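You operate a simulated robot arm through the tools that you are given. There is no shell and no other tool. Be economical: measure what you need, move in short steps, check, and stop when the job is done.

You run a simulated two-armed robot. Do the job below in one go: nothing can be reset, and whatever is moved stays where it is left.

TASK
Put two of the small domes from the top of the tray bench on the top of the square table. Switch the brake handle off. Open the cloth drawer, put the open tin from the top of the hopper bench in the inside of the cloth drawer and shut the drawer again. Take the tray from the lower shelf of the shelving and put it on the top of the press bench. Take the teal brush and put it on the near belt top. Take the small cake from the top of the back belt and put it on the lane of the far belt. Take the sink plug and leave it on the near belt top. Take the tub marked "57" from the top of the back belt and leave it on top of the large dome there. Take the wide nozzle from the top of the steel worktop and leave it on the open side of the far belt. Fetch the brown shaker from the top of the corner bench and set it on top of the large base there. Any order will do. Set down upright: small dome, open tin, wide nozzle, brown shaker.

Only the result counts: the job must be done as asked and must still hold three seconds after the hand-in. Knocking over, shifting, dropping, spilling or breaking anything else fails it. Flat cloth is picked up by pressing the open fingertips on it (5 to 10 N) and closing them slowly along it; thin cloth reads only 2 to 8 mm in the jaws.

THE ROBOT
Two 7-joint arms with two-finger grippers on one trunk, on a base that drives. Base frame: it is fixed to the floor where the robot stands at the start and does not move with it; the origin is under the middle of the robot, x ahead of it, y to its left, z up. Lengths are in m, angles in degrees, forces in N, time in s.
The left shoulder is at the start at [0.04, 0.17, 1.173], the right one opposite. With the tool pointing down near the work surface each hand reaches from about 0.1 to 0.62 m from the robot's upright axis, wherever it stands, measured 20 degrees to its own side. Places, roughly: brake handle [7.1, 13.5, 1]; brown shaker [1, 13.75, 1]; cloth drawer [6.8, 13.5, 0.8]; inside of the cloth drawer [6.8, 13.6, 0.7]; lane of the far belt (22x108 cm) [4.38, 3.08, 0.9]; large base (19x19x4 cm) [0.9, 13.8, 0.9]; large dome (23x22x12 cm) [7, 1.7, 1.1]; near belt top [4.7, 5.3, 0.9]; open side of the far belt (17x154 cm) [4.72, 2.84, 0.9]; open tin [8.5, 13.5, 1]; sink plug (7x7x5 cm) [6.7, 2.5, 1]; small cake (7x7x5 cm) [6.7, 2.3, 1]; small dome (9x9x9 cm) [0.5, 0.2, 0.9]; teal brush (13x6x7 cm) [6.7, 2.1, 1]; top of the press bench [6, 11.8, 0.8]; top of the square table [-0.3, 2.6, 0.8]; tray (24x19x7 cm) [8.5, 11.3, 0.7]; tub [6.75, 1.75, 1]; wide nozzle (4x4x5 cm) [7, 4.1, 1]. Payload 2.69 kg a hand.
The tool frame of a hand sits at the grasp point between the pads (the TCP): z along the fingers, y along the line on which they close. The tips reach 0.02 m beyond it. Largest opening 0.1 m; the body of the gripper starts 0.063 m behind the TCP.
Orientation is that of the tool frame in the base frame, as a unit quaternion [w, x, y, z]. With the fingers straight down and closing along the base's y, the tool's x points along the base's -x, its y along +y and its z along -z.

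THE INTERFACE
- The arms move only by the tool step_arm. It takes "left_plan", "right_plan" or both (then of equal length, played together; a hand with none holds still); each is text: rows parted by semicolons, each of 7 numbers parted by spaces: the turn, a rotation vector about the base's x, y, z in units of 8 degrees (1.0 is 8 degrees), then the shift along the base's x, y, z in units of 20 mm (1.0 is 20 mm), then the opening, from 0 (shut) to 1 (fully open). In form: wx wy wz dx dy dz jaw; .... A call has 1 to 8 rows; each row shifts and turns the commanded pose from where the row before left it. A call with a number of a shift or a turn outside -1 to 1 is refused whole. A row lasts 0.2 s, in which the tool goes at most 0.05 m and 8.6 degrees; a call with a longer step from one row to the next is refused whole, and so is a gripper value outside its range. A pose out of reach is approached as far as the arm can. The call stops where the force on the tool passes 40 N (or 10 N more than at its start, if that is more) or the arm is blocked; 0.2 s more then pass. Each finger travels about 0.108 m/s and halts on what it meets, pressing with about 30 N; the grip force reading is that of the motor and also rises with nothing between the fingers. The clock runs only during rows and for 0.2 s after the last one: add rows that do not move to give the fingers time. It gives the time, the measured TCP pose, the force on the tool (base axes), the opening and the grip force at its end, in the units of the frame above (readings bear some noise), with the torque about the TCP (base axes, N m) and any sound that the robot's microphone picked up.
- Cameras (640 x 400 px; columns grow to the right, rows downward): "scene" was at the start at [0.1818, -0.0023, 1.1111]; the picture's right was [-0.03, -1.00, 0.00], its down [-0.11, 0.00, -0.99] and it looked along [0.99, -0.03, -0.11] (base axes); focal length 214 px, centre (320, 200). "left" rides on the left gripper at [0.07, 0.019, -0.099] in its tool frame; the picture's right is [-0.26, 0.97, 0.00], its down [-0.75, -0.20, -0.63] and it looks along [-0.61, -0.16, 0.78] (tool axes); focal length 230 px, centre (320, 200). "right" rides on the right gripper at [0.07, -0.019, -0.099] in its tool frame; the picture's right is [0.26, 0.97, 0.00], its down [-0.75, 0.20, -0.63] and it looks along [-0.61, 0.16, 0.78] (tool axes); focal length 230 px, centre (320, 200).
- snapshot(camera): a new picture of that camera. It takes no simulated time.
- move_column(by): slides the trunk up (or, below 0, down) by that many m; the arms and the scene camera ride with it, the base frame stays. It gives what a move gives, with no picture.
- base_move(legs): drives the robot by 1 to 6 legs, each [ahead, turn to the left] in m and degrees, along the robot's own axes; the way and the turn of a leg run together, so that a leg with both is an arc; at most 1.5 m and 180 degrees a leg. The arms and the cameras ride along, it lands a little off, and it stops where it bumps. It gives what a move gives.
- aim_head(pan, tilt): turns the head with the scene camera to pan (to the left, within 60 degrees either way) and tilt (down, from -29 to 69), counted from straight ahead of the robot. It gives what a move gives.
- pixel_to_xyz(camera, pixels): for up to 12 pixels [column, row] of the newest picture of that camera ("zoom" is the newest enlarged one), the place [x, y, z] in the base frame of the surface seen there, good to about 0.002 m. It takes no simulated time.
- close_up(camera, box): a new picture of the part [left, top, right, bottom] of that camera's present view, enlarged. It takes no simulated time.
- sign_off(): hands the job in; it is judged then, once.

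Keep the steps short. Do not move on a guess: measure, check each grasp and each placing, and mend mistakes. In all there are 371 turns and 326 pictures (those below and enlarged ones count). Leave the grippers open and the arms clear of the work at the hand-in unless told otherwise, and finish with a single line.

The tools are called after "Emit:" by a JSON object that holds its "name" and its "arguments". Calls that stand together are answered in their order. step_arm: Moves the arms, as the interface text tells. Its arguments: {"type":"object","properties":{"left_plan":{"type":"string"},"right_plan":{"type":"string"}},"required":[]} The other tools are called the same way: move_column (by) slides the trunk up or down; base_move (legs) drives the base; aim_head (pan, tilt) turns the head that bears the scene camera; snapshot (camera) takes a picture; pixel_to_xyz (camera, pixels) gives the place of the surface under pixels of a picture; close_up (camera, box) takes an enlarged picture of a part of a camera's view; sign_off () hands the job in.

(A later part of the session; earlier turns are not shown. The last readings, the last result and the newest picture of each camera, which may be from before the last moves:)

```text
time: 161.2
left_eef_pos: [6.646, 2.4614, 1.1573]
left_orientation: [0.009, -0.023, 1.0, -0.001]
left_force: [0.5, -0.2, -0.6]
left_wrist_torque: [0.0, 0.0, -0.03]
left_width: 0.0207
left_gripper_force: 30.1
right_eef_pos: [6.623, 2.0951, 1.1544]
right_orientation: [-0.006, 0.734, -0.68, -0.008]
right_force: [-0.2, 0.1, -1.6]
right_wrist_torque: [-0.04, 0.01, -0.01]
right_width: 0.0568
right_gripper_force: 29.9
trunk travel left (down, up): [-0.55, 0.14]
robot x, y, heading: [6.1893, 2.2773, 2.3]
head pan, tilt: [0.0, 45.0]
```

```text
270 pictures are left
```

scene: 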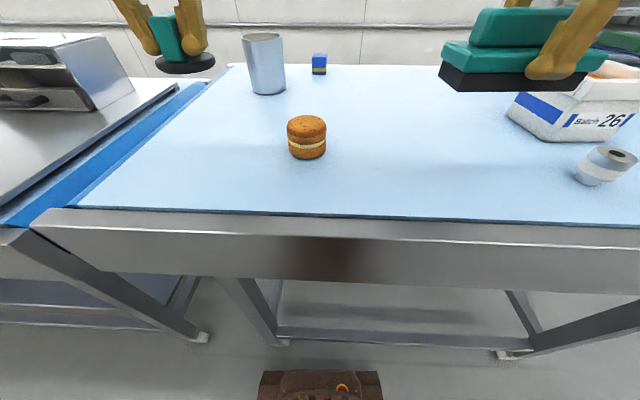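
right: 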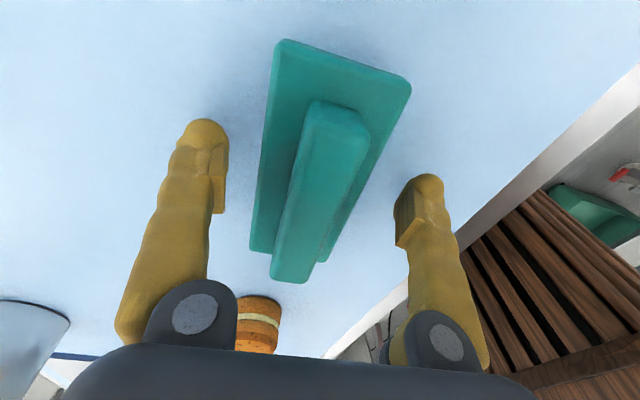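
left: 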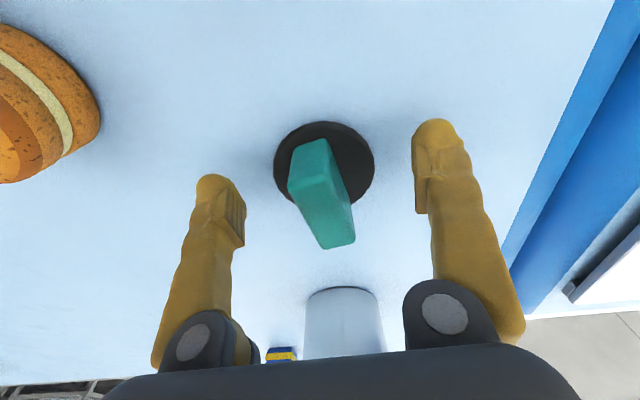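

Both held. Back up 0.6, turn to face north, and look.

Emit:
{"name": "base_move", "arguments": {"legs": [[-0.6, 0], [0, 88]]}}

Emit:
{"name": "aim_head", "arguments": {"pan": 20, "tilt": 15}}

Emit:
{"name": "snapshot", "arguments": {"camera": "scene"}}

```text
time: 168.3
left_eef_pos: [5.4696, 2.7261, 1.1574]
left_orientation: [0.007, -0.695, 0.719, 0.006]
left_force: [0.1, 0.0, -0.8]
left_wrist_torque: [-0.01, -0.05, -0.01]
left_width: 0.0206
left_gripper_force: 30.2
right_eef_pos: [5.8342, 2.6727, 1.1543]
right_orientation: [0.002, 1.0, -0.002, -0.01]
right_force: [-0.9, 0.3, -1.7]
right_wrist_torque: [0.01, 0.02, -0.03]
right_width: 0.0572
right_gripper_force: 29.9
trunk travel left (down, up): [-0.55, 0.14]
robot x, y, heading: [5.6289, 2.2567, 88.0]
head pan, tilt: [0.0, 45.0]
```

```text
time: 169.2
left_eef_pos: [5.4712, 2.7077, 1.1644]
left_orientation: [0.013, -0.696, 0.718, 0.011]
left_force: [-0.2, 0.2, -1.4]
left_wrist_torque: [-0.01, 0.03, 0.01]
left_width: 0.0205
left_gripper_force: 30.2
right_eef_pos: [5.8348, 2.6549, 1.1605]
right_orientation: [-0.006, 1.0, -0.002, -0.01]
right_force: [0.4, 0.2, -0.5]
right_wrist_torque: [-0.04, 0.01, 0.03]
right_width: 0.057
right_gripper_force: 29.6
trunk travel left (down, up): [-0.55, 0.14]
robot x, y, heading: [5.627, 2.2481, 88.0]
head pan, tilt: [20.0, 15.0]
```

```text
269 pictures are left
```

scene: 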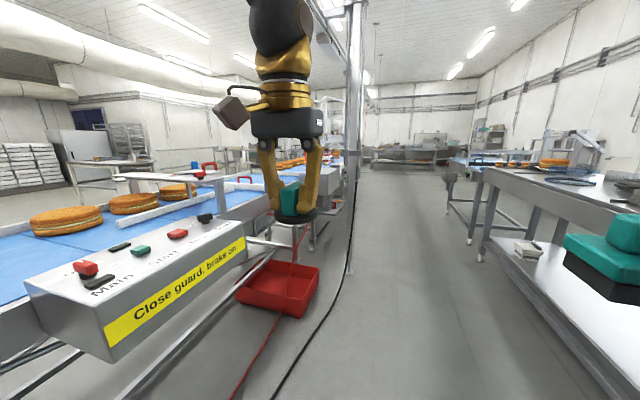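

Far belt with control box to the left; a pole and red crate in the aisle's west side. Measure.

Emit:
{"name": "pixel_to_xyz", "arguments": {"camera": "scene", "pixels": [[240, 295], [315, 270], [352, 270], [355, 150], [245, 220], [130, 340], [70, 230], [200, 205], [480, 255], [500, 180], [345, 170], [330, 160]]}}

Emit:
{"name": "close_up", "arguments": {"camera": "scene", "box": [160, 120, 480, 320]}}

```text
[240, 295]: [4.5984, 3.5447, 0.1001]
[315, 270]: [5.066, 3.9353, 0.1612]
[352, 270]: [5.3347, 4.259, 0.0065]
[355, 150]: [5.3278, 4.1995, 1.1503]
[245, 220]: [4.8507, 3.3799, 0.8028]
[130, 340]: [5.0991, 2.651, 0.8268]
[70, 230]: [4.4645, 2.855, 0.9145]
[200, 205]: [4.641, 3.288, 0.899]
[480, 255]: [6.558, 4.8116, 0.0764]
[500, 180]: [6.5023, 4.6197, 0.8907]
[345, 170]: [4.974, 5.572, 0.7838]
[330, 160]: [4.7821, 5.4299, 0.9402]
```

```text
2.00 times, centred on (320, 220) of scene
```

zoom: 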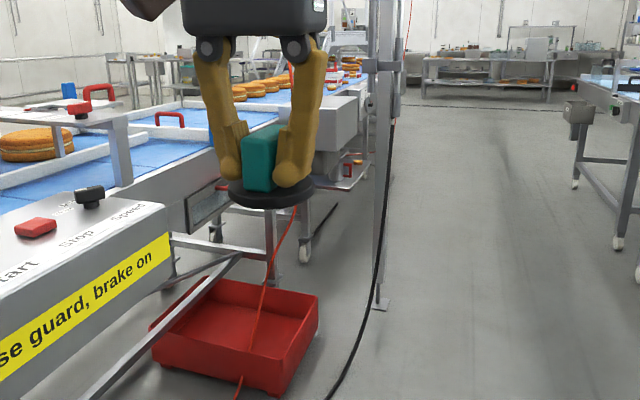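

Aisle clear at x≈5.9 (pole at x 5.33). Drive to (5.9, 5.3) and face west.

Emit:
{"name": "base_move", "arguments": {"legs": [[0, -43], [0.4, 0], [0, 45], [1.4, 0], [1.35, 0], [0, 89]]}}

Emit:
{"name": "aim_head", "arguments": {"pan": 0, "tilt": 25}}

Emit:
{"name": "snapshot", "arguments": {"camera": "scene"}}

```text
time: 192.7
left_eef_pos: [5.3895, 5.1128, 1.1643]
left_orientation: [-0.001, 1.0, 0.01, -0.017]
left_force: [-0.2, 0.2, -0.8]
left_wrist_torque: [0.04, -0.02, 0.01]
left_width: 0.0207
left_gripper_force: 30.0
right_eef_pos: [5.4246, 5.4786, 1.1599]
right_orientation: [0.003, 0.689, 0.724, -0.011]
right_force: [-0.6, 0.2, -1.4]
right_wrist_torque: [0.05, -0.02, -0.06]
right_width: 0.057
right_gripper_force: 30.0
trunk travel left (down, up): [-0.55, 0.14]
robot x, y, heading: [5.8362, 5.3044, -178.8]
head pan, tilt: [20.0, 15.0]
```

```text
time: 193.5
left_eef_pos: [5.4097, 5.1139, 1.1719]
left_orientation: [0.0, 1.0, 0.01, -0.026]
left_force: [0.8, 0.3, -0.2]
left_wrist_torque: [-0.02, -0.02, 0.0]
left_width: 0.0207
left_gripper_force: 29.9
right_eef_pos: [5.4414, 5.4799, 1.167]
right_orientation: [-0.002, 0.689, 0.724, -0.016]
right_force: [-0.6, 0.3, -1.2]
right_wrist_torque: [0.0, 0.01, -0.02]
right_width: 0.0569
right_gripper_force: 30.0
trunk travel left (down, up): [-0.55, 0.14]
robot x, y, heading: [5.8334, 5.3091, -178.8]
head pan, tilt: [0.0, 25.0]
```

```text
267 pictures are left
```

scene: 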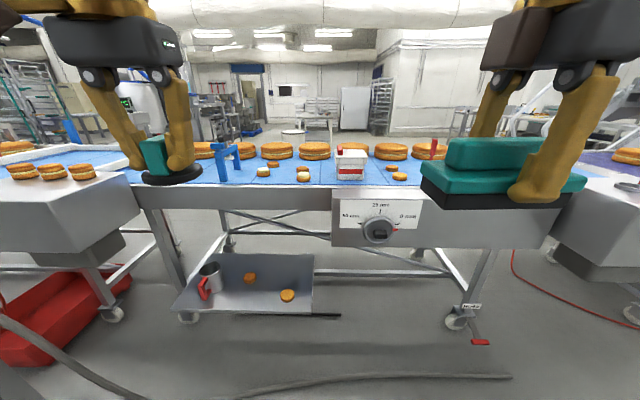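

Near belt ahead. Zoom and measure free space.

Emit:
{"name": "close_up", "arguments": {"camera": "scene", "box": [180, 120, 470, 260]}}

Emit:
{"name": "pixel_to_xyz", "arguments": {"camera": "scene", "pixels": [[280, 188], [280, 180], [280, 165], [330, 180], [200, 180], [420, 170], [350, 175], [227, 178], [380, 235], [320, 390], [500, 376], [210, 395]]}}

```text
2.21 times, centred on (325, 190) of scene
```

zoom: 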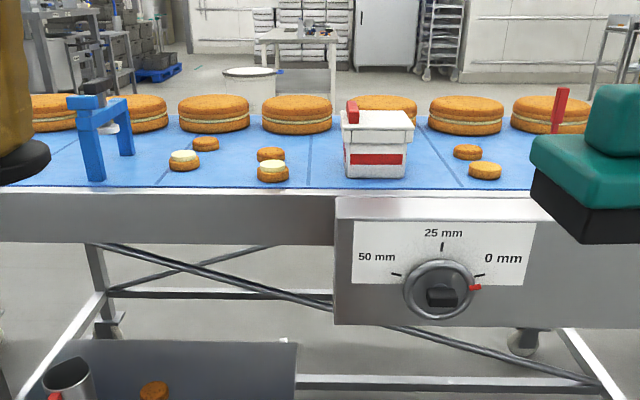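

```text
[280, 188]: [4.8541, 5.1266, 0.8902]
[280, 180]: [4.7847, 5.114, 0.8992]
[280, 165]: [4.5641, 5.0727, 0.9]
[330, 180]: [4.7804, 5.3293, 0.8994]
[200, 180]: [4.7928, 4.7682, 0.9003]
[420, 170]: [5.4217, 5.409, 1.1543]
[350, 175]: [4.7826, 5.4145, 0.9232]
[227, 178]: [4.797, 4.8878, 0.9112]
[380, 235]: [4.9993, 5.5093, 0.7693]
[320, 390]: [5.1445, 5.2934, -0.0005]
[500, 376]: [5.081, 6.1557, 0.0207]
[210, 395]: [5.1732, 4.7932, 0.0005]
```

Measure the biscuits and the box to find free patches.

Emit:
{"name": "pixel_to_xyz", "arguments": {"camera": "zoom", "pixels": [[185, 168], [272, 178], [205, 147], [270, 155], [485, 177], [467, 157], [347, 172], [404, 172], [95, 178], [128, 152], [555, 130], [225, 185]]}}

```text
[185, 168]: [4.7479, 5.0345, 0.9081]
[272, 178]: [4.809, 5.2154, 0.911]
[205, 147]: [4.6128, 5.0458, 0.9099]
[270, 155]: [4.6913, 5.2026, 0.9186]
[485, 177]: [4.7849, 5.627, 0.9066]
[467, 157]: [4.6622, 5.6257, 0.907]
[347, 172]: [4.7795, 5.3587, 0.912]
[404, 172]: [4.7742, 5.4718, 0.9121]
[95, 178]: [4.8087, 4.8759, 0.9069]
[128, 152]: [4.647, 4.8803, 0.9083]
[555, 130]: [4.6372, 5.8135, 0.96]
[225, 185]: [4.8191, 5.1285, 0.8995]
```

Free patches: plug at (4.80, 5.115); brush along y at (4.80, 5.735) pending a check. Approach to x≈5.41 and lower the trunk 0.1.

Emit:
{"name": "base_move", "arguments": {"legs": [[0.42, -1]]}}

Emit:
{"name": "move_column", "arguments": {"by": -0.1}}

Emit:
{"name": "aim_head", "arguments": {"pan": -10, "tilt": 40}}

Emit:
{"name": "snapshot", "arguments": {"camera": "scene"}}

```text
time: 196.0
left_eef_pos: [4.995, 5.1164, 1.1711]
left_orientation: [0.0, 1.0, 0.001, -0.025]
left_force: [0.2, 0.4, -1.2]
left_wrist_torque: [0.01, -0.02, -0.02]
left_width: 0.0209
left_gripper_force: 30.1
right_eef_pos: [5.0343, 5.481, 1.1672]
right_orientation: [-0.002, 0.696, 0.718, -0.016]
right_force: [0.0, 0.2, -1.9]
right_wrist_torque: [0.01, -0.04, 0.03]
right_width: 0.057
right_gripper_force: 30.0
trunk travel left (down, up): [-0.55, 0.14]
robot x, y, heading: [5.4248, 5.3032, -179.9]
head pan, tilt: [0.0, 25.0]
```

```text
time: 197.4
left_eef_pos: [5.0155, 5.1158, 1.079]
left_orientation: [0.0, 0.999, 0.002, -0.034]
left_force: [0.6, 0.9, -0.3]
left_wrist_torque: [0.01, 0.0, 0.02]
left_width: 0.0206
left_gripper_force: 30.1
right_eef_pos: [5.054, 5.4804, 1.0716]
right_orientation: [-0.009, 0.696, 0.718, -0.022]
right_force: [-0.5, -0.8, -1.0]
right_wrist_torque: [-0.01, -0.04, -0.03]
right_width: 0.0567
right_gripper_force: 30.1
trunk travel left (down, up): [-0.45, 0.24]
robot x, y, heading: [5.4243, 5.3061, -179.8]
head pan, tilt: [0.0, 25.0]
```

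```text
time: 198.1
left_eef_pos: [5.014, 5.1154, 1.0792]
left_orientation: [-0.001, 0.999, 0.002, -0.033]
left_force: [0.0, -1.4, -1.6]
left_wrist_torque: [0.0, -0.03, 0.04]
left_width: 0.0208
left_gripper_force: 29.7
right_eef_pos: [5.054, 5.4811, 1.0732]
right_orientation: [-0.008, 0.696, 0.718, -0.022]
right_force: [0.5, 0.1, -1.5]
right_wrist_torque: [-0.01, 0.0, 0.0]
right_width: 0.0567
right_gripper_force: 29.7
trunk travel left (down, up): [-0.45, 0.24]
robot x, y, heading: [5.4272, 5.3047, -179.8]
head pan, tilt: [-10.0, 40.0]
```

```text
265 pictures are left
```

scene: 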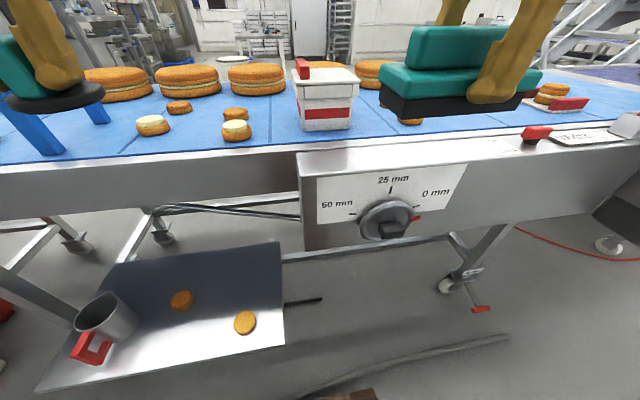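

Extend the left hand with the plug over (4.80, 5.115), leveling the tools.

Emit:
{"name": "step_arm", "arguments": {"left_plan": "0 -0.25 0 -1 0 0 0.05;0 -0.22 0 -1 0 0 0.05;0 0 0 -1 0 0 0.05;0 0 0 -1 0 0 0.05;0 0 0 -1 0 0 0.05;0 0 0 -1 0 -0.5 0.05;0 0 0 -1 0 -0.5 0.05;0 0 0 -1 0 -0.5 0.05", "right_plan": "0.15 -0.3 0 0 0 0 0.3;0 0 0 0 0 0 0.3;0 0 0 0 0 0 0.3;0 0 0 0 0 0 0.3;0 0 0 0 0 0 0.3;0 0 0 0 0 0 0.3;0 0 0 0 0 0 0.3;0 0 0 0 0 0 0.3"}}

Emit:
{"name": "step_arm", "arguments": {"left_plan": "0 0 0 -0.9 0 -0.5 0.05;0 0 0 -0.9 0 -0.5 0.05;0 0 0 -0.9 0 -0.5 0.05;0 0 0 0 0 -0.5 0.05;0 0 0 0 0 0 0.05"}}

Emit:
{"name": "snapshot", "arguments": {"camera": "left"}}

```text
time: 199.9
left_eef_pos: [4.855, 5.1148, 1.047]
left_orientation: [0.001, 1.0, 0.002, 0.0]
left_force: [-0.7, 0.9, -1.0]
left_wrist_torque: [0.01, -0.03, 0.01]
left_width: 0.0208
left_gripper_force: 30.5
right_eef_pos: [5.0518, 5.4813, 1.0722]
right_orientation: [-0.001, 0.696, 0.718, 0.0]
right_force: [-0.6, 0.0, -1.7]
right_wrist_torque: [-0.02, -0.01, -0.03]
right_width: 0.0571
right_gripper_force: 30.0
trunk travel left (down, up): [-0.45, 0.24]
robot x, y, heading: [5.4214, 5.3012, -179.7]
head pan, tilt: [-10.0, 40.0]
```

```text
time: 200.6
left_eef_pos: [4.8364, 5.1174, 1.0416]
left_orientation: [-0.001, 1.0, 0.002, -0.011]
left_force: [1.6, -0.9, -1.5]
left_wrist_torque: [0.0, 0.13, -0.01]
left_width: 0.021
left_gripper_force: 29.5
right_eef_pos: [5.0752, 5.4815, 1.0816]
right_orientation: [-0.009, 0.696, 0.718, -0.006]
right_force: [1.6, 0.2, -0.8]
right_wrist_torque: [0.03, 0.15, 0.0]
right_width: 0.0569
right_gripper_force: 29.8
trunk travel left (down, up): [-0.45, 0.24]
robot x, y, heading: [5.4269, 5.2995, -179.6]
head pan, tilt: [-10.0, 40.0]
stopped in row 3 (left hand): the arm was blocked; the commanded pose is now the measured one
```

```text
264 pictures are left
```

left: 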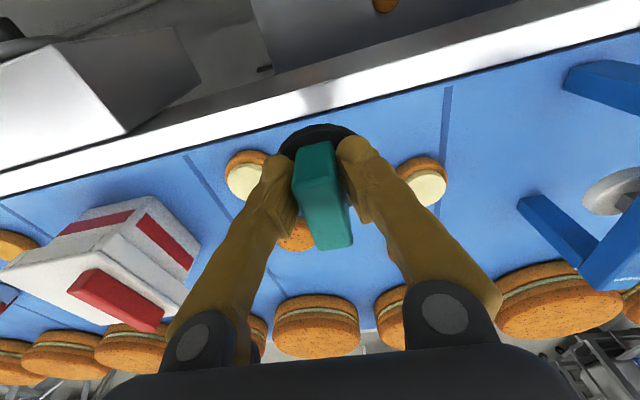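

Reach limit at that height. Lower 6 cm first, then extend.

Emit:
{"name": "step_arm", "arguments": {"left_plan": "0 -0.1 0 0 0 -0.8 0.05;0 0 0 0 0 -0.8 0.05;0 0 0 0 0 -0.8 0.05;0 0 0 -0.5 0 -0.8 0.05;0 0 0 -0.7 0 -0.3 0.05;0 0 0 -0.7 0 0 0.05;0 0 0 0 0 0 0.05"}}

Emit:
{"name": "snapshot", "arguments": {"camera": "left"}}

```text
time: 200.9
left_eef_pos: [4.8488, 5.1174, 1.0434]
left_orientation: [-0.001, 1.0, 0.002, -0.017]
left_force: [0.7, -0.7, -0.9]
left_wrist_torque: [0.0, 0.06, 0.02]
left_width: 0.0206
left_gripper_force: 30.0
right_eef_pos: [5.092, 5.482, 1.085]
right_orientation: [-0.015, 0.695, 0.719, -0.012]
right_force: [1.0, -0.3, -1.4]
right_wrist_torque: [0.02, 0.08, 0.01]
right_width: 0.0568
right_gripper_force: 30.0
trunk travel left (down, up): [-0.45, 0.24]
robot x, y, heading: [5.4259, 5.3014, -179.8]
head pan, tilt: [-10.0, 40.0]
stopped in row 1 (left hand): the arm was blocked; the commanded pose is now the measured one
```

```text
263 pictures are left
```

left: 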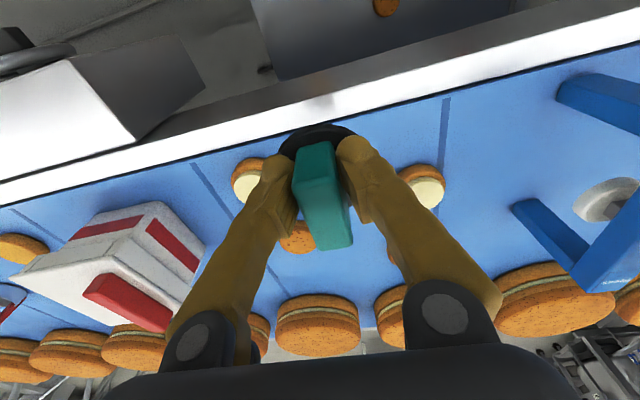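

Still at its limit: retract 4 cm while lowering.

Emit:
{"name": "step_arm", "arguments": {"left_plan": "0 0 0 1 0 0 0.05;0 0 0 1 0 -0.5 0.05;0 0 0 0.5 0 -0.8 0.05;0 0 0 0 0 -0.8 0.05;0 0 0 0 0 -0.8 0.05;0 0 0 0 0 0 0.05"}}

```text
time: 202.3
left_eef_pos: [4.8956, 5.1176, 0.9846]
left_orientation: [0.0, 1.0, 0.001, -0.013]
left_force: [0.7, 1.0, 0.2]
left_wrist_torque: [0.0, 0.01, -0.01]
left_width: 0.0207
left_gripper_force: 30.1
right_eef_pos: [5.0899, 5.4833, 1.0838]
right_orientation: [-0.012, 0.696, 0.717, -0.011]
right_force: [-0.8, -0.3, -2.1]
right_wrist_torque: [-0.03, 0.0, -0.01]
right_width: 0.0569
right_gripper_force: 29.5
trunk travel left (down, up): [-0.45, 0.24]
robot x, y, heading: [5.4254, 5.3009, -179.9]
head pan, tilt: [-10.0, 40.0]
```

Works. Move the base 5 cm closer, slowly, then extend.

Emit:
{"name": "base_move", "arguments": {"legs": [[0.05, 0]]}}

Emit:
{"name": "step_arm", "arguments": {"left_plan": "0 -0.1 0 -0.7 0 0 0.05;0 0 0 -0.7 0 0 0.05;0 0 0 -0.7 0 0 0.05;0 0 0 -0.5 0 -0.5 0.05;0 0 0 0 0 -0.5 0.05;0 0 0 0 0 -0.5 0.05;0 0 0 0 0 0 0.05"}}

Emit:
{"name": "snapshot", "arguments": {"camera": "left"}}

```text
time: 203.2
left_eef_pos: [4.8411, 5.1172, 0.9825]
left_orientation: [-0.001, 1.0, 0.001, -0.012]
left_force: [-2.3, -0.4, -1.9]
left_wrist_torque: [-0.02, -0.12, -0.01]
left_width: 0.0208
left_gripper_force: 29.8
right_eef_pos: [5.0339, 5.484, 1.0831]
right_orientation: [-0.012, 0.697, 0.717, -0.009]
right_force: [0.0, 0.0, -1.5]
right_wrist_torque: [0.02, -0.07, 0.01]
right_width: 0.0569
right_gripper_force: 30.1
trunk travel left (down, up): [-0.45, 0.24]
robot x, y, heading: [5.3734, 5.2999, -179.8]
head pan, tilt: [-10.0, 40.0]
```

```text
time: 204.8
left_eef_pos: [4.8091, 5.1165, 0.9621]
left_orientation: [0.0, 1.0, 0.002, -0.015]
left_force: [0.4, 0.0, -0.6]
left_wrist_torque: [0.03, -0.02, 0.01]
left_width: 0.0206
left_gripper_force: 29.8
right_eef_pos: [5.0545, 5.4827, 1.0875]
right_orientation: [-0.018, 0.697, 0.716, -0.017]
right_force: [-0.5, 0.0, -1.4]
right_wrist_torque: [0.0, 0.01, 0.02]
right_width: 0.057
right_gripper_force: 29.9
trunk travel left (down, up): [-0.45, 0.24]
robot x, y, heading: [5.3714, 5.3001, -179.7]
head pan, tilt: [-10.0, 40.0]
```

```text
262 pictures are left
```

left: 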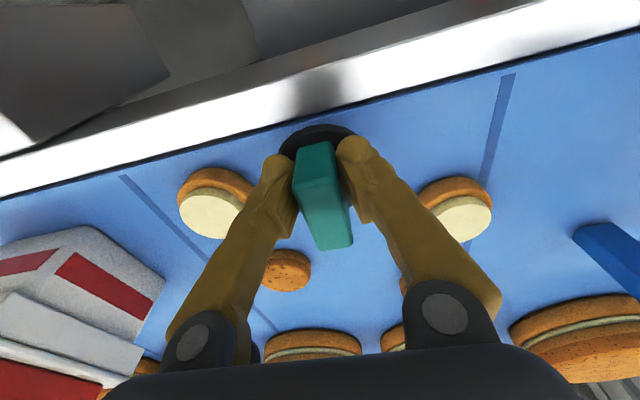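

Good spot, between the biscuits. Lower to contact.

Emit:
{"name": "step_arm", "arguments": {"left_plan": "0 -0.15 0 -0.3 0 -0.5 0.05;0 0 0 0 0 -0.4 0.05;0 0 0 0 0 -0.4 0.05;0 0 0 0 0 -0.2 0.05;0 0 0 0 0 0 0.05"}}

Emit:
{"name": "snapshot", "arguments": {"camera": "left"}}

```text
time: 206.1
left_eef_pos: [4.8021, 5.1184, 0.935]
left_orientation: [0.001, 1.0, 0.001, -0.007]
left_force: [4.9, -0.7, 28.5]
left_wrist_torque: [-0.05, 0.73, 0.01]
left_width: 0.0205
left_gripper_force: 30.2
right_eef_pos: [5.0573, 5.4844, 1.0903]
right_orientation: [-0.019, 0.697, 0.717, -0.017]
right_force: [-0.3, 0.0, -1.0]
right_wrist_torque: [-0.02, 0.01, 0.0]
right_width: 0.0569
right_gripper_force: 29.5
trunk travel left (down, up): [-0.45, 0.24]
robot x, y, heading: [5.3752, 5.299, -179.8]
head pan, tilt: [-10.0, 40.0]
```

```text
261 pictures are left
```

left: 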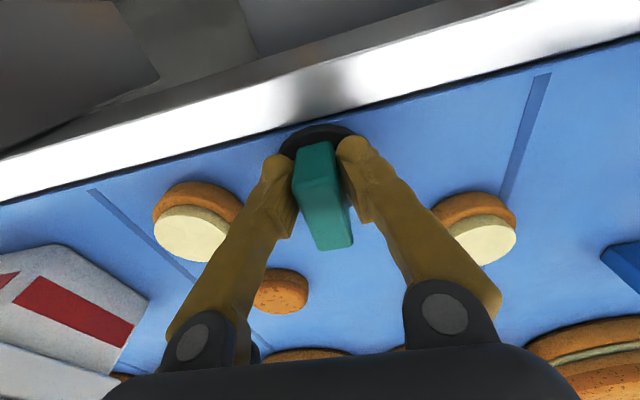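

In contact. Open only half to avoid the biscuits, rise and retract.

Emit:
{"name": "step_arm", "arguments": {"left_plan": "0 0 0 0 0 0.15 0.05;0 0 0 0 0 0 0.4;0 0 0 0 0 0 0.5;0 0 0 0 0 0 0.5;0 0 0 0 0 1 0.5;0 0 0 0 0 1 0.5;0 0 0 0 0 1 0.5;0 0 0 0.5 0 1 0.5"}}

Emit:
{"name": "snapshot", "arguments": {"camera": "left"}}

```text
time: 207.8
left_eef_pos: [4.8093, 5.1178, 1.0151]
left_orientation: [0.0, 1.0, 0.001, -0.005]
left_force: [-0.4, -0.6, 0.2]
left_wrist_torque: [0.03, 0.01, -0.02]
left_width: 0.0502
left_gripper_force: 0.1
right_eef_pos: [5.0567, 5.4832, 1.0882]
right_orientation: [-0.018, 0.697, 0.717, -0.017]
right_force: [1.1, -0.4, -1.2]
right_wrist_torque: [0.03, 0.0, -0.02]
right_width: 0.0568
right_gripper_force: 29.5
trunk travel left (down, up): [-0.45, 0.24]
robot x, y, heading: [5.3742, 5.2995, -180.0]
head pan, tilt: [-10.0, 40.0]
```

```text
260 pictures are left
```

left: 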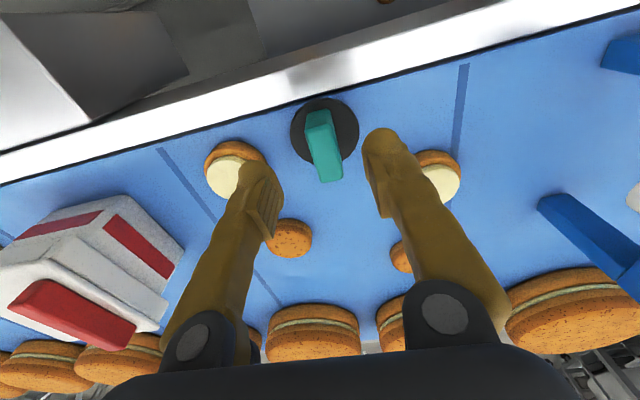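

Plug is placed. Retract the left, then shift the base 0.27 m north for the brush.

Emit:
{"name": "step_arm", "arguments": {"left_plan": "0 0 0 0.5 0 1 0.5;0 0 0 1 0 1 0.5;0 0 0 1 0 1 0.6;0 0 0 1 0 0 0.8;0 0 0 1 0 0 1;0 0 0 1 0 0 1;0 0 0 1 0 0 1;0 0 0 1 0 0 1"}}

Emit:
{"name": "base_move", "arguments": {"legs": [[-0.25, 0], [0, -90], [0.27, 0], [0, 90]]}}

Emit:
{"name": "snapshot", "arguments": {"camera": "scene"}}

```text
time: 209.7
left_eef_pos: [4.9633, 5.1169, 1.076]
left_orientation: [0.0, 1.0, 0.002, -0.007]
left_force: [0.4, 0.3, 0.3]
left_wrist_torque: [0.03, 0.01, -0.02]
left_width: 0.1002
left_gripper_force: 0.1
right_eef_pos: [5.0548, 5.4835, 1.0892]
right_orientation: [-0.018, 0.697, 0.717, -0.016]
right_force: [-0.5, 0.2, -1.9]
right_wrist_torque: [-0.01, 0.02, -0.01]
right_width: 0.0571
right_gripper_force: 30.2
trunk travel left (down, up): [-0.45, 0.24]
robot x, y, heading: [5.3762, 5.3025, -180.1]
head pan, tilt: [-10.0, 40.0]
```

```text
time: 220.9
left_eef_pos: [5.2162, 5.3782, 1.0768]
left_orientation: [0.001, 1.0, 0.01, -0.005]
left_force: [0.2, 0.2, 0.2]
left_wrist_torque: [0.03, 0.0, 0.0]
left_width: 0.0999
left_gripper_force: 0.1
right_eef_pos: [5.3009, 5.7475, 1.0886]
right_orientation: [-0.018, 0.691, 0.722, -0.017]
right_force: [-0.4, -0.7, -1.1]
right_wrist_torque: [-0.04, 0.02, 0.01]
right_width: 0.0571
right_gripper_force: 29.9
trunk travel left (down, up): [-0.45, 0.24]
robot x, y, heading: [5.6251, 5.5778, -178.9]
head pan, tilt: [-10.0, 40.0]
```

```text
259 pictures are left
```

scene: 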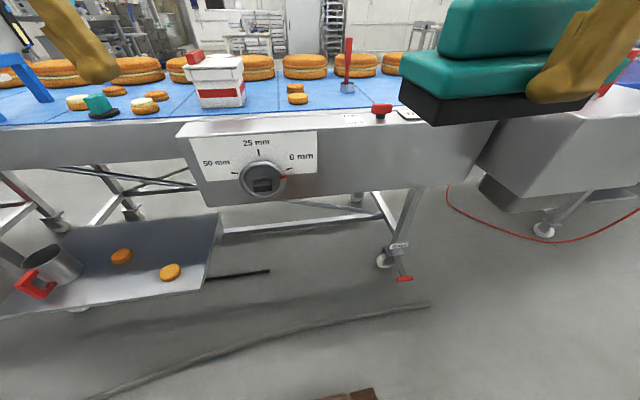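

Measure the patch between the biscuit (297,97) and the red stick (347,88).

Emit:
{"name": "close_up", "arguments": {"camera": "scene", "box": [180, 40, 440, 150]}}

Emit:
{"name": "pixel_to_xyz", "arguments": {"camera": "scene", "pixels": [[298, 102], [308, 98], [348, 93], [341, 93], [325, 113], [325, 104], [370, 104], [380, 112], [372, 108], [247, 105], [265, 110], [395, 90]]}}

```text
2.46 times, centred on (310, 95) of scene
```

zoom: 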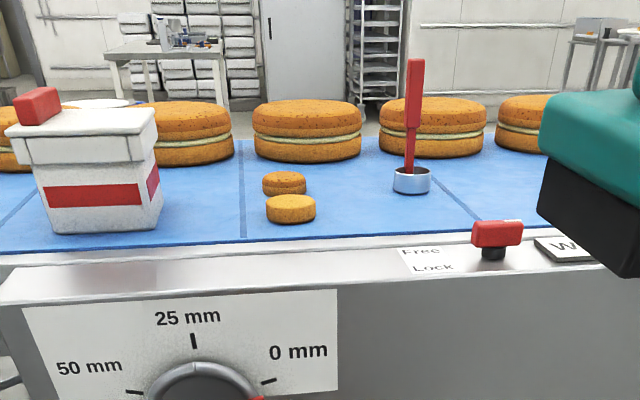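

```text
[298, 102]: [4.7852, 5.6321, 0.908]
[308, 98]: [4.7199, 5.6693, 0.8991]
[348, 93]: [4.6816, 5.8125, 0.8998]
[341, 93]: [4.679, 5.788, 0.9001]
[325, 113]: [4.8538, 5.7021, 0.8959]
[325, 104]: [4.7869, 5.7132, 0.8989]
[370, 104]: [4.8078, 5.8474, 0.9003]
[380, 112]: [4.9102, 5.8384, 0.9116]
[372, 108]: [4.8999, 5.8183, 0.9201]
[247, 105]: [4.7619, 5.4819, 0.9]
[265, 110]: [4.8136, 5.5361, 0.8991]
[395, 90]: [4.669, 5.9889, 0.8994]
```

Brush target (4.80, 5.77). Move in, level, lower, then extend.

Emit:
{"name": "base_move", "arguments": {"legs": [[0.25, -0.5]]}}

Emit:
{"name": "step_arm", "arguments": {"right_plan": "0 -0.35 0 0 0.5 -1 0.3;0 0 0 -1 0.5 -1 0.3;0 0 0 -1 0 -1 0.3;0 0 0 -1 0 -1 0.3;0 0 0 -1 0 -1 0.3;0 0 0 -1 0 0 0.3;0 0 0 -1 0 0 0.3;0 0 0 -1 0 0 0.3"}}

Emit:
{"name": "snapshot", "arguments": {"camera": "scene"}}

```text
time: 222.7
left_eef_pos: [4.9861, 5.3788, 1.0863]
left_orientation: [0.001, 1.0, 0.005, -0.014]
left_force: [-0.3, 0.5, 0.8]
left_wrist_torque: [0.03, 0.02, -0.02]
left_width: 0.1001
left_gripper_force: 0.0
right_eef_pos: [5.0732, 5.7471, 1.0951]
right_orientation: [-0.026, 0.694, 0.719, -0.024]
right_force: [-0.2, 0.1, -1.7]
right_wrist_torque: [0.02, 0.03, -0.01]
right_width: 0.0569
right_gripper_force: 30.1
trunk travel left (down, up): [-0.45, 0.24]
robot x, y, heading: [5.3706, 5.5754, -179.3]
head pan, tilt: [-10.0, 40.0]
```

```text
time: 224.5
left_eef_pos: [4.9922, 5.3774, 1.0873]
left_orientation: [0.0, 1.0, 0.004, -0.018]
left_force: [-0.1, 0.3, 0.5]
left_wrist_torque: [-0.01, -0.02, -0.02]
left_width: 0.0999
left_gripper_force: 0.1
right_eef_pos: [4.9402, 5.7665, 0.9971]
right_orientation: [-0.01, 0.694, 0.72, -0.008]
right_force: [0.6, 0.5, -2.4]
right_wrist_torque: [0.01, -0.02, -0.01]
right_width: 0.0569
right_gripper_force: 30.1
trunk travel left (down, up): [-0.45, 0.24]
robot x, y, heading: [5.378, 5.5761, -179.3]
head pan, tilt: [-10.0, 40.0]
```

```text
257 pictures are left
```

scene: 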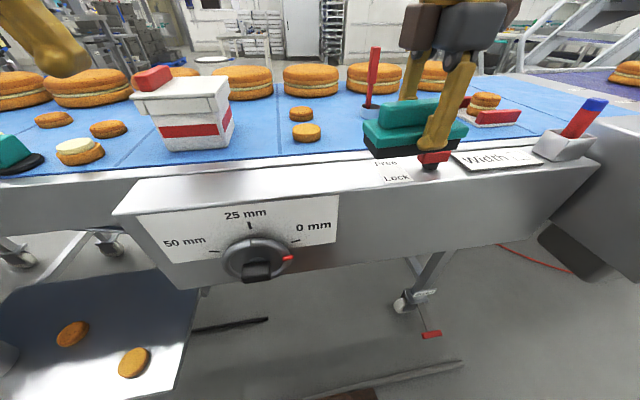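

The red lock knob is close to the path. I check its height.

Emit:
{"name": "pixel_to_xyz", "arguments": {"camera": "scene", "pixels": [[433, 152], [422, 156], [445, 155], [430, 167], [415, 138], [400, 155], [368, 112]]}}

Emit:
{"name": "snapshot", "arguments": {"camera": "right"}}

```text
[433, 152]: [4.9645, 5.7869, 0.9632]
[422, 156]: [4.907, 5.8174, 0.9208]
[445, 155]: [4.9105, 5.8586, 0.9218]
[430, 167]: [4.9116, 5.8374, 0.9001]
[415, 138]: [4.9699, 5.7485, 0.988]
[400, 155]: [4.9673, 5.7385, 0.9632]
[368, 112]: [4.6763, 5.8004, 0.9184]
```

```text
256 pictures are left
```

right: 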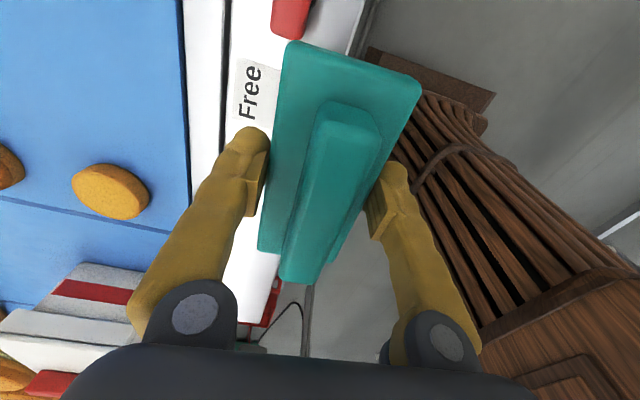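

Knob top ≈0.925, brush bottom ≈0.963: clear. Extend 14 cm.

Emit:
{"name": "step_arm", "arguments": {"right_plan": "0 -0.2 0 -1 0 0.1 0.3;0 0 0 -1 0 0.1 0.3;0 0 0 -1 0 0 0.3;0 0 0 -1 0 0 0.3;0 0 0 -1 0 0 0.3;0 0 0 -1 0 -0.2 0.3;0 0 0 -1 0 -0.2 0.3;0 0 0 0 0 0 0.3"}}

Emit:
{"name": "snapshot", "arguments": {"camera": "right"}}

```text
time: 226.3
left_eef_pos: [4.9934, 5.3784, 1.0879]
left_orientation: [0.0, 1.0, 0.005, -0.018]
left_force: [0.2, 0.5, 0.1]
left_wrist_torque: [0.01, -0.03, 0.02]
left_width: 0.0998
left_gripper_force: 0.1
right_eef_pos: [4.8, 5.7663, 0.9953]
right_orientation: [0.001, 0.694, 0.72, 0.0]
right_force: [-0.6, 0.2, -0.2]
right_wrist_torque: [0.01, 0.01, 0.01]
right_width: 0.0567
right_gripper_force: 30.4
trunk travel left (down, up): [-0.45, 0.24]
robot x, y, heading: [5.3756, 5.5758, -179.5]
head pan, tilt: [-10.0, 40.0]
```

```text
255 pictures are left
```

right: 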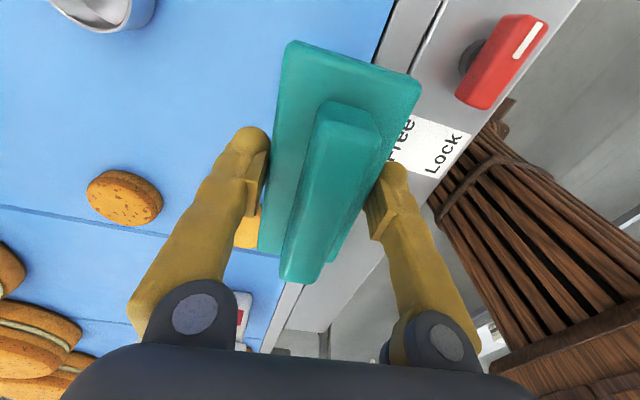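

Over the target. Lower to contact.

Emit:
{"name": "step_arm", "arguments": {"right_plan": "0 0 0 -0.2 0.1 -0.8 0.3;0 0 0 0 0 -0.8 0.3;0 0 0 0 0 -0.6 0.3;0 0 0 0 0 -0.4 0.3;0 0 0 0 0 -0.3 0.3;0 0 0 0 0 0 0.3"}}

Emit:
{"name": "snapshot", "arguments": {"camera": "scene"}}

```text
time: 227.7
left_eef_pos: [4.993, 5.3772, 1.0882]
left_orientation: [0.001, 1.0, 0.005, -0.019]
left_force: [0.1, 0.1, 0.1]
left_wrist_torque: [-0.01, 0.0, -0.02]
left_width: 0.0997
left_gripper_force: 0.1
right_eef_pos: [4.7947, 5.769, 0.937]
right_orientation: [-0.001, 0.693, 0.721, -0.001]
right_force: [0.5, 2.8, 11.4]
right_wrist_torque: [-0.69, -0.22, -0.01]
right_width: 0.057
right_gripper_force: 29.8
trunk travel left (down, up): [-0.45, 0.24]
robot x, y, heading: [5.3697, 5.5758, -179.5]
head pan, tilt: [-10.0, 40.0]
```

```text
254 pictures are left
```

scene: 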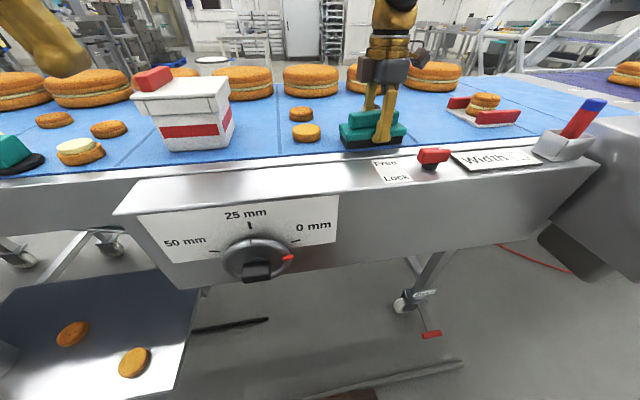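

In contact. Release, rise and retract.

Emit:
{"name": "step_arm", "arguments": {"right_plan": "0 0 0 0 0 0 0.5;0 0 0 0 0 0 0.8;0 0 0 0 0 0 0.8;0 0 0 0 0 1 0.8;0 0 0 0 0 1 0.8;0 0 0 0 0 1 0.8;0 0 0 0.5 0 1 0.9;0 0 0 1 0 1 1"}}

Emit:
{"name": "step_arm", "arguments": {"right_plan": "0 0 -1 1 0 1 1;0 0 -1 1 0 1 1;0 0 -1 1 0 1 1;0 0 -1 1 0 0 1;0 0 -1 1 0 0 1;0 0 -1 1 0 0 1;0 0 -1 1 0 0 1;0 0 -1 1 0 0 1"}}

Emit:
{"name": "snapshot", "arguments": {"camera": "scene"}}

```text
time: 229.5
left_eef_pos: [4.993, 5.3786, 1.0877]
left_orientation: [0.0, 1.0, 0.005, -0.019]
left_force: [0.4, -0.3, 0.4]
left_wrist_torque: [0.0, 0.04, 0.04]
left_width: 0.1
left_gripper_force: 0.0
right_eef_pos: [4.8282, 5.7696, 1.0341]
right_orientation: [0.0, 0.695, 0.719, 0.0]
right_force: [-0.3, -0.6, 0.5]
right_wrist_torque: [-0.03, 0.02, -0.01]
right_width: 0.1
right_gripper_force: 0.0
trunk travel left (down, up): [-0.45, 0.24]
robot x, y, heading: [5.3769, 5.5757, -179.5]
head pan, tilt: [-10.0, 40.0]
```

```text
time: 231.3
left_eef_pos: [4.9929, 5.3787, 1.0896]
left_orientation: [0.0, 1.0, 0.006, -0.018]
left_force: [0.2, 0.4, -0.7]
left_wrist_torque: [0.02, -0.02, 0.0]
left_width: 0.1
left_gripper_force: 0.0
right_eef_pos: [4.9885, 5.7679, 1.0959]
right_orientation: [-0.001, 0.97, 0.242, 0.001]
right_force: [0.4, 0.4, 0.0]
right_wrist_torque: [-0.01, 0.01, -0.01]
right_width: 0.0997
right_gripper_force: 0.1
trunk travel left (down, up): [-0.45, 0.24]
robot x, y, heading: [5.3767, 5.5748, -179.8]
head pan, tilt: [-10.0, 40.0]
```

```text
253 pictures are left
```

scene: 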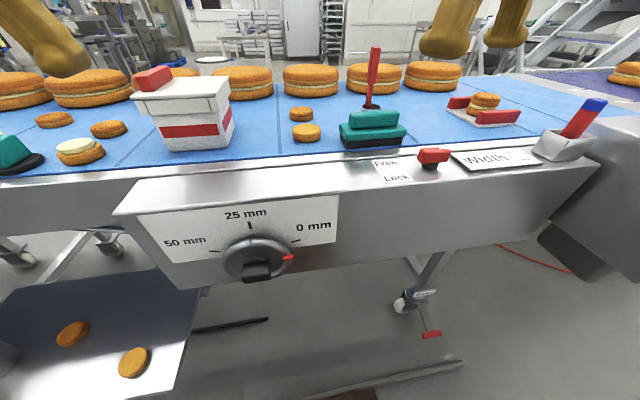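

Both items placed well. Next the wide nozzle on the steel worktop (7, 4.1). Finish the right yaw and drive there.

Emit:
{"name": "step_arm", "arguments": {"right_plan": "0 0 -1 0.2 0 0.5 1;0 0 -1 0.2 0 0.5 1;0 0 -1 0 0 0.5 1;0 0 -0.5 0 0 0 1", "left_plan": "0 -0.3 0 0 0 0.5 1;0 0 0 0 0 0.5 1;0 0 0 0 0 0.5 1;0 0 0 0 0 0 1"}}

Emit:
{"name": "base_move", "arguments": {"legs": [[-0.52, 0], [0, 90], [1.45, 0], [0, 90]]}}

Emit:
{"name": "move_column", "arguments": {"by": 0.1}}

Emit:
{"name": "aim_head", "arguments": {"pan": 0, "tilt": 25}}

Emit:
{"name": "snapshot", "arguments": {"camera": "scene"}}

```text
time: 232.3
left_eef_pos: [4.9923, 5.3796, 1.1174]
left_orientation: [-0.001, 1.0, 0.005, 0.003]
left_force: [0.5, -0.3, 1.2]
left_wrist_torque: [-0.03, 0.01, -0.01]
left_width: 0.1001
left_gripper_force: 0.1
right_eef_pos: [4.9969, 5.7688, 1.1238]
right_orientation: [-0.001, 1.0, 0.0, 0.002]
right_force: [-0.1, -0.8, -0.1]
right_wrist_torque: [0.03, -0.01, -0.01]
right_width: 0.1
right_gripper_force: 0.1
trunk travel left (down, up): [-0.45, 0.24]
robot x, y, heading: [5.3719, 5.5782, -179.4]
head pan, tilt: [-10.0, 40.0]
```

```text
time: 250.0
left_eef_pos: [6.2171, 4.3419, 1.1176]
left_orientation: [-0.003, -0.023, 1.0, 0.0]
left_force: [1.2, -1.0, 0.0]
left_wrist_torque: [-0.01, 0.0, 0.0]
left_width: 0.0999
left_gripper_force: 0.1
right_eef_pos: [6.2291, 3.9519, 1.1236]
right_orientation: [-0.002, -0.019, 1.0, -0.001]
right_force: [0.7, -0.1, -0.7]
right_wrist_torque: [-0.01, 0.02, 0.01]
right_width: 0.1001
right_gripper_force: 0.1
trunk travel left (down, up): [-0.45, 0.24]
robot x, y, heading: [5.8473, 4.1259, 2.4]
head pan, tilt: [-10.0, 40.0]
```

```text
time: 251.4
left_eef_pos: [6.2007, 4.341, 1.2236]
left_orientation: [0.005, -0.024, 1.0, 0.0]
left_force: [-0.1, -1.4, -0.4]
left_wrist_torque: [-0.02, 0.01, 0.0]
left_width: 0.0997
left_gripper_force: 0.0
right_eef_pos: [6.2105, 3.9526, 1.2299]
right_orientation: [0.006, -0.02, 1.0, 0.0]
right_force: [0.5, 0.1, -0.4]
right_wrist_torque: [0.01, -0.01, 0.01]
right_width: 0.0998
right_gripper_force: 0.0
trunk travel left (down, up): [-0.55, 0.14]
robot x, y, heading: [5.8451, 4.1236, 2.8]
head pan, tilt: [-10.0, 40.0]
```

```text
time: 252.1
left_eef_pos: [6.2007, 4.341, 1.2229]
left_orientation: [0.006, -0.024, 1.0, 0.001]
left_force: [-0.6, 0.5, -0.2]
left_wrist_torque: [0.01, -0.02, -0.01]
left_width: 0.0999
left_gripper_force: 0.2
right_eef_pos: [6.2108, 3.9517, 1.2297]
right_orientation: [0.005, -0.019, 1.0, -0.002]
right_force: [0.1, -0.1, 0.5]
right_wrist_torque: [0.01, 0.01, -0.02]
right_width: 0.1001
right_gripper_force: 0.0
trunk travel left (down, up): [-0.55, 0.14]
robot x, y, heading: [5.8432, 4.1262, 2.4]
head pan, tilt: [0.0, 25.0]
```

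```text
252 pictures are left
```

scene: 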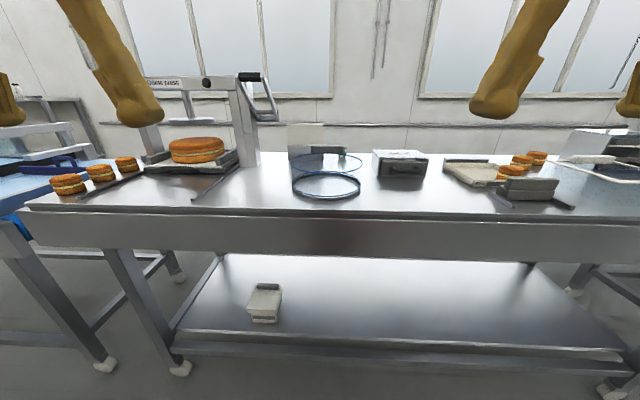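

Look for the nozzle; zoom in.

Emit:
{"name": "close_up", "arguments": {"camera": "scene", "box": [260, 100, 480, 230]}}

Emit:
{"name": "close_up", "arguments": {"camera": "scene", "box": [420, 100, 640, 230]}}

```text
2.91 times, centred on (370, 165) of scene
```

zoom: 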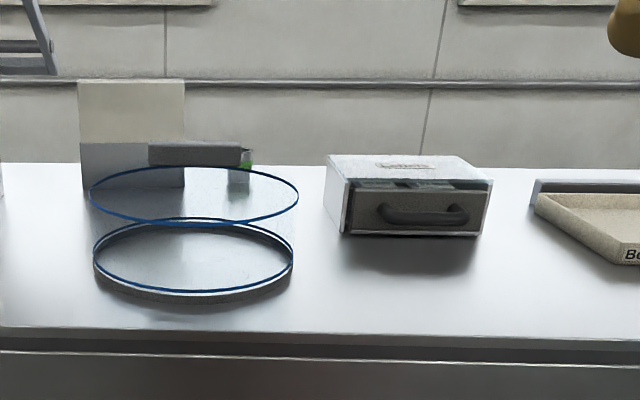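

```text
2.91 times, centred on (530, 165) of scene
```

zoom: 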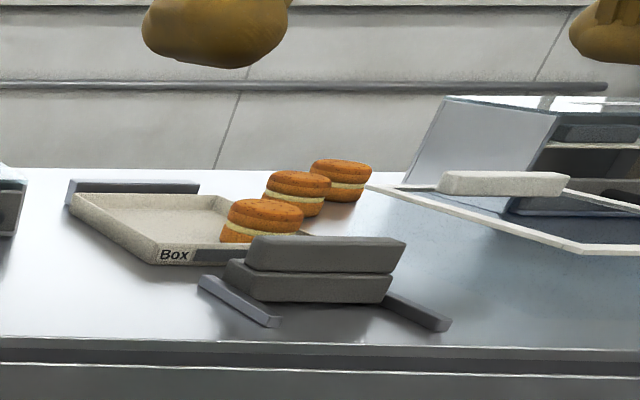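

A small white/green thing shows behind the dome at zoom (240,165). Raise the trunk and approach for a higher view.

Emit:
{"name": "move_column", "arguments": {"by": 0.14}}

Emit:
{"name": "base_move", "arguments": {"legs": [[0.25, -2]]}}

Emit:
{"name": "aim_head", "arguments": {"pan": 0, "tilt": 42}}

Emit:
{"name": "snapshot", "arguments": {"camera": "scene"}}

```text
time: 253.8
left_eef_pos: [6.2015, 4.341, 1.3624]
left_orientation: [0.006, -0.024, 1.0, 0.0]
left_force: [-0.4, -0.1, -0.5]
left_wrist_torque: [-0.02, -0.03, -0.02]
left_width: 0.1001
left_gripper_force: 0.1
right_eef_pos: [6.2101, 3.9516, 1.3683]
right_orientation: [0.006, -0.019, 1.0, -0.001]
right_force: [0.1, 0.0, 0.3]
right_wrist_torque: [-0.01, -0.01, -0.02]
right_width: 0.0999
right_gripper_force: 0.0
trunk travel left (down, up): [-0.69, 0.0]
robot x, y, heading: [5.844, 4.1221, 2.3]
head pan, tilt: [0.0, 25.0]
```

```text
time: 255.6
left_eef_pos: [6.4508, 4.3348, 1.3649]
left_orientation: [0.008, -0.006, 1.0, 0.0]
left_force: [-0.9, -0.5, 0.2]
left_wrist_torque: [0.04, -0.07, -0.02]
left_width: 0.0999
left_gripper_force: 0.1
right_eef_pos: [6.4472, 3.9453, 1.3731]
right_orientation: [0.009, -0.002, 1.0, -0.002]
right_force: [-0.3, 0.4, 0.1]
right_wrist_torque: [0.04, -0.04, -0.02]
right_width: 0.1001
right_gripper_force: 0.0
trunk travel left (down, up): [-0.69, 0.0]
robot x, y, heading: [6.0903, 4.1266, 0.5]
head pan, tilt: [0.0, 25.0]
```

```text
time: 256.4
left_eef_pos: [6.4341, 4.3347, 1.366]
left_orientation: [0.008, -0.005, 1.0, 0.0]
left_force: [-0.3, -0.7, -0.1]
left_wrist_torque: [0.0, -0.03, -0.03]
left_width: 0.1
left_gripper_force: 0.0
right_eef_pos: [6.4255, 3.945, 1.3597]
right_orientation: [-0.012, -0.002, 1.0, -0.002]
right_force: [0.3, -0.1, 0.6]
right_wrist_torque: [0.03, -0.02, -0.02]
right_width: 0.1002
right_gripper_force: 0.0
trunk travel left (down, up): [-0.69, 0.0]
robot x, y, heading: [6.0902, 4.133, 0.4]
head pan, tilt: [0.0, 42.0]
```

```text
249 pictures are left
```

scene: 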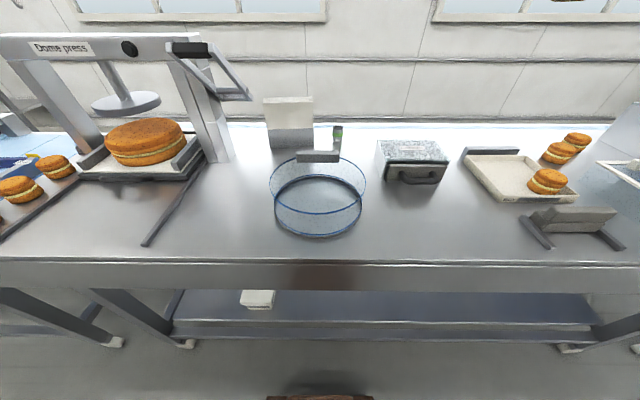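

Emit:
{"name": "close_up", "arguments": {"camera": "scene", "box": [250, 85, 470, 245]}}

Emit:
{"name": "pixel_to_xyz", "arguments": {"camera": "scene", "pixels": [[337, 130], [336, 142], [333, 156], [318, 157], [345, 160], [288, 115], [318, 205], [318, 262], [410, 175], [388, 148], [336, 128]]}}

```text
2.50 times, centred on (360, 165) of scene
```

zoom: 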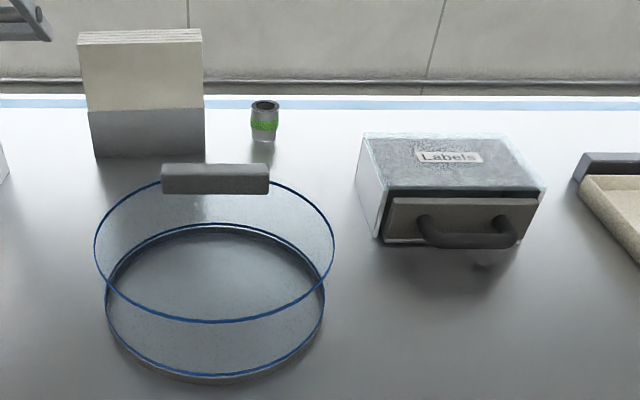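

```text
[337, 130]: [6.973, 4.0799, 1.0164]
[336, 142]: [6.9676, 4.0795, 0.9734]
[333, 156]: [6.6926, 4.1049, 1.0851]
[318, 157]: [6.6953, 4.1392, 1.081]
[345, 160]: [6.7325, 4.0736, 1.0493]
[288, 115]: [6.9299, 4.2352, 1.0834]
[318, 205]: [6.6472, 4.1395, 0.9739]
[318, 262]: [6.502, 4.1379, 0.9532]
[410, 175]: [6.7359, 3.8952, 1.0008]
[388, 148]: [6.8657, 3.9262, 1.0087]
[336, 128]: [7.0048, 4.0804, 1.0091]
```

The nozzle (green band) is at (6.975, 4.08), z 0.97–1.016, reachable only from the east aisle — the same for the large dome. So first I'll go look at tub 57 from the west.

Emit:
{"name": "base_move", "arguments": {"legs": [[-0.25, 0], [0, -90], [1.3, 0], [1.25, 0], [0, 90]]}}

Emit:
{"name": "base_move", "arguments": {"legs": [[0.22, 0]]}}

Emit:
{"name": "snapshot", "arguments": {"camera": "scene"}}

```text
time: 257.6
left_eef_pos: [6.3662, 4.3359, 1.3631]
left_orientation: [0.006, -0.008, 1.0, 0.002]
left_force: [-1.8, -1.2, 0.2]
left_wrist_torque: [0.01, -0.12, 0.01]
left_width: 0.1002
left_gripper_force: 0.1
right_eef_pos: [6.3619, 3.9458, 1.3611]
right_orientation: [-0.004, -0.005, 1.0, 0.0]
right_force: [-1.2, -0.3, 0.2]
right_wrist_torque: [-0.01, -0.14, -0.02]
right_width: 0.1001
right_gripper_force: 0.0
trunk travel left (down, up): [-0.69, 0.0]
robot x, y, heading: [6.01, 4.13, 0.8]
head pan, tilt: [0.0, 42.0]
stopped in leg 1: the robot was blocked; the commanded pose is now the measured one
```

```text
time: 259.2
left_eef_pos: [6.5573, 4.3398, 1.3694]
left_orientation: [0.018, -0.009, 1.0, 0.001]
left_force: [0.2, 0.1, 0.2]
left_wrist_torque: [0.0, 0.02, -0.01]
left_width: 0.0999
left_gripper_force: 0.0
right_eef_pos: [6.5533, 3.9491, 1.3716]
right_orientation: [0.007, -0.007, 1.0, -0.001]
right_force: [0.0, -0.4, 0.2]
right_wrist_torque: [-0.01, -0.02, 0.02]
right_width: 0.0998
right_gripper_force: 0.1
trunk travel left (down, up): [-0.69, 0.0]
robot x, y, heading: [6.2263, 4.1304, 0.6]
head pan, tilt: [0.0, 42.0]
```

```text
247 pictures are left
```

scene: 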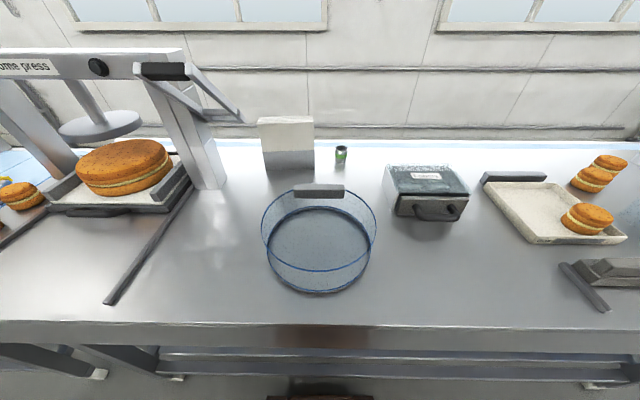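

The hands were tucked too close and blocked the drive. Extend them a bit, then go.

Emit:
{"name": "step_arm", "arguments": {"left_plan": "0 0.1 0 1 0 -0.5 1;0 0.1 0 1 0 -0.5 1;0 0 0 1 0 -0.5 1;0 0 0 1 0 -0.5 1;0 0 0 0 0 0 1", "right_plan": "0 0 0 1 0 -0.5 1;0 0 0 1 0 -0.5 1;0 0 0 1 0 -0.5 1;0 0 0 1 0 -0.5 1;0 0 0 0 0 0 1"}}

Emit:
{"name": "base_move", "arguments": {"legs": [[-0.38, 0], [0, -90], [1.3, 0], [1.25, 0], [0, 90]]}}

```text
time: 260.4
left_eef_pos: [6.6474, 4.3383, 1.3298]
left_orientation: [-0.001, -0.009, 1.0, 0.001]
left_force: [-0.6, 0.0, 0.2]
left_wrist_torque: [-0.01, -0.05, 0.02]
left_width: 0.1001
left_gripper_force: 0.1
right_eef_pos: [6.6421, 3.9505, 1.3281]
right_orientation: [0.002, -0.006, 1.0, -0.002]
right_force: [-1.4, -0.9, -0.5]
right_wrist_torque: [-0.02, -0.07, 0.03]
right_width: 0.1001
right_gripper_force: 0.1
trunk travel left (down, up): [-0.69, 0.0]
robot x, y, heading: [6.2302, 4.1308, 0.5]
head pan, tilt: [0.0, 42.0]
```

```text
time: 263.3
left_eef_pos: [6.2335, 4.3279, 1.3404]
left_orientation: [0.011, 0.0, 1.0, -0.003]
left_force: [-0.1, 1.1, 0.5]
left_wrist_torque: [-0.01, -0.02, -0.01]
left_width: 0.1
left_gripper_force: 0.0
right_eef_pos: [6.2201, 3.9394, 1.3398]
right_orientation: [0.018, 0.003, 1.0, 0.001]
right_force: [0.5, 0.4, 0.5]
right_wrist_torque: [-0.03, -0.01, 0.02]
right_width: 0.1
right_gripper_force: 0.0
trunk travel left (down, up): [-0.69, 0.0]
robot x, y, heading: [5.8526, 4.1271, 0.0]
head pan, tilt: [0.0, 42.0]
stopped in leg 2: the robot was blocked; the commanded pose is now the measured one
```

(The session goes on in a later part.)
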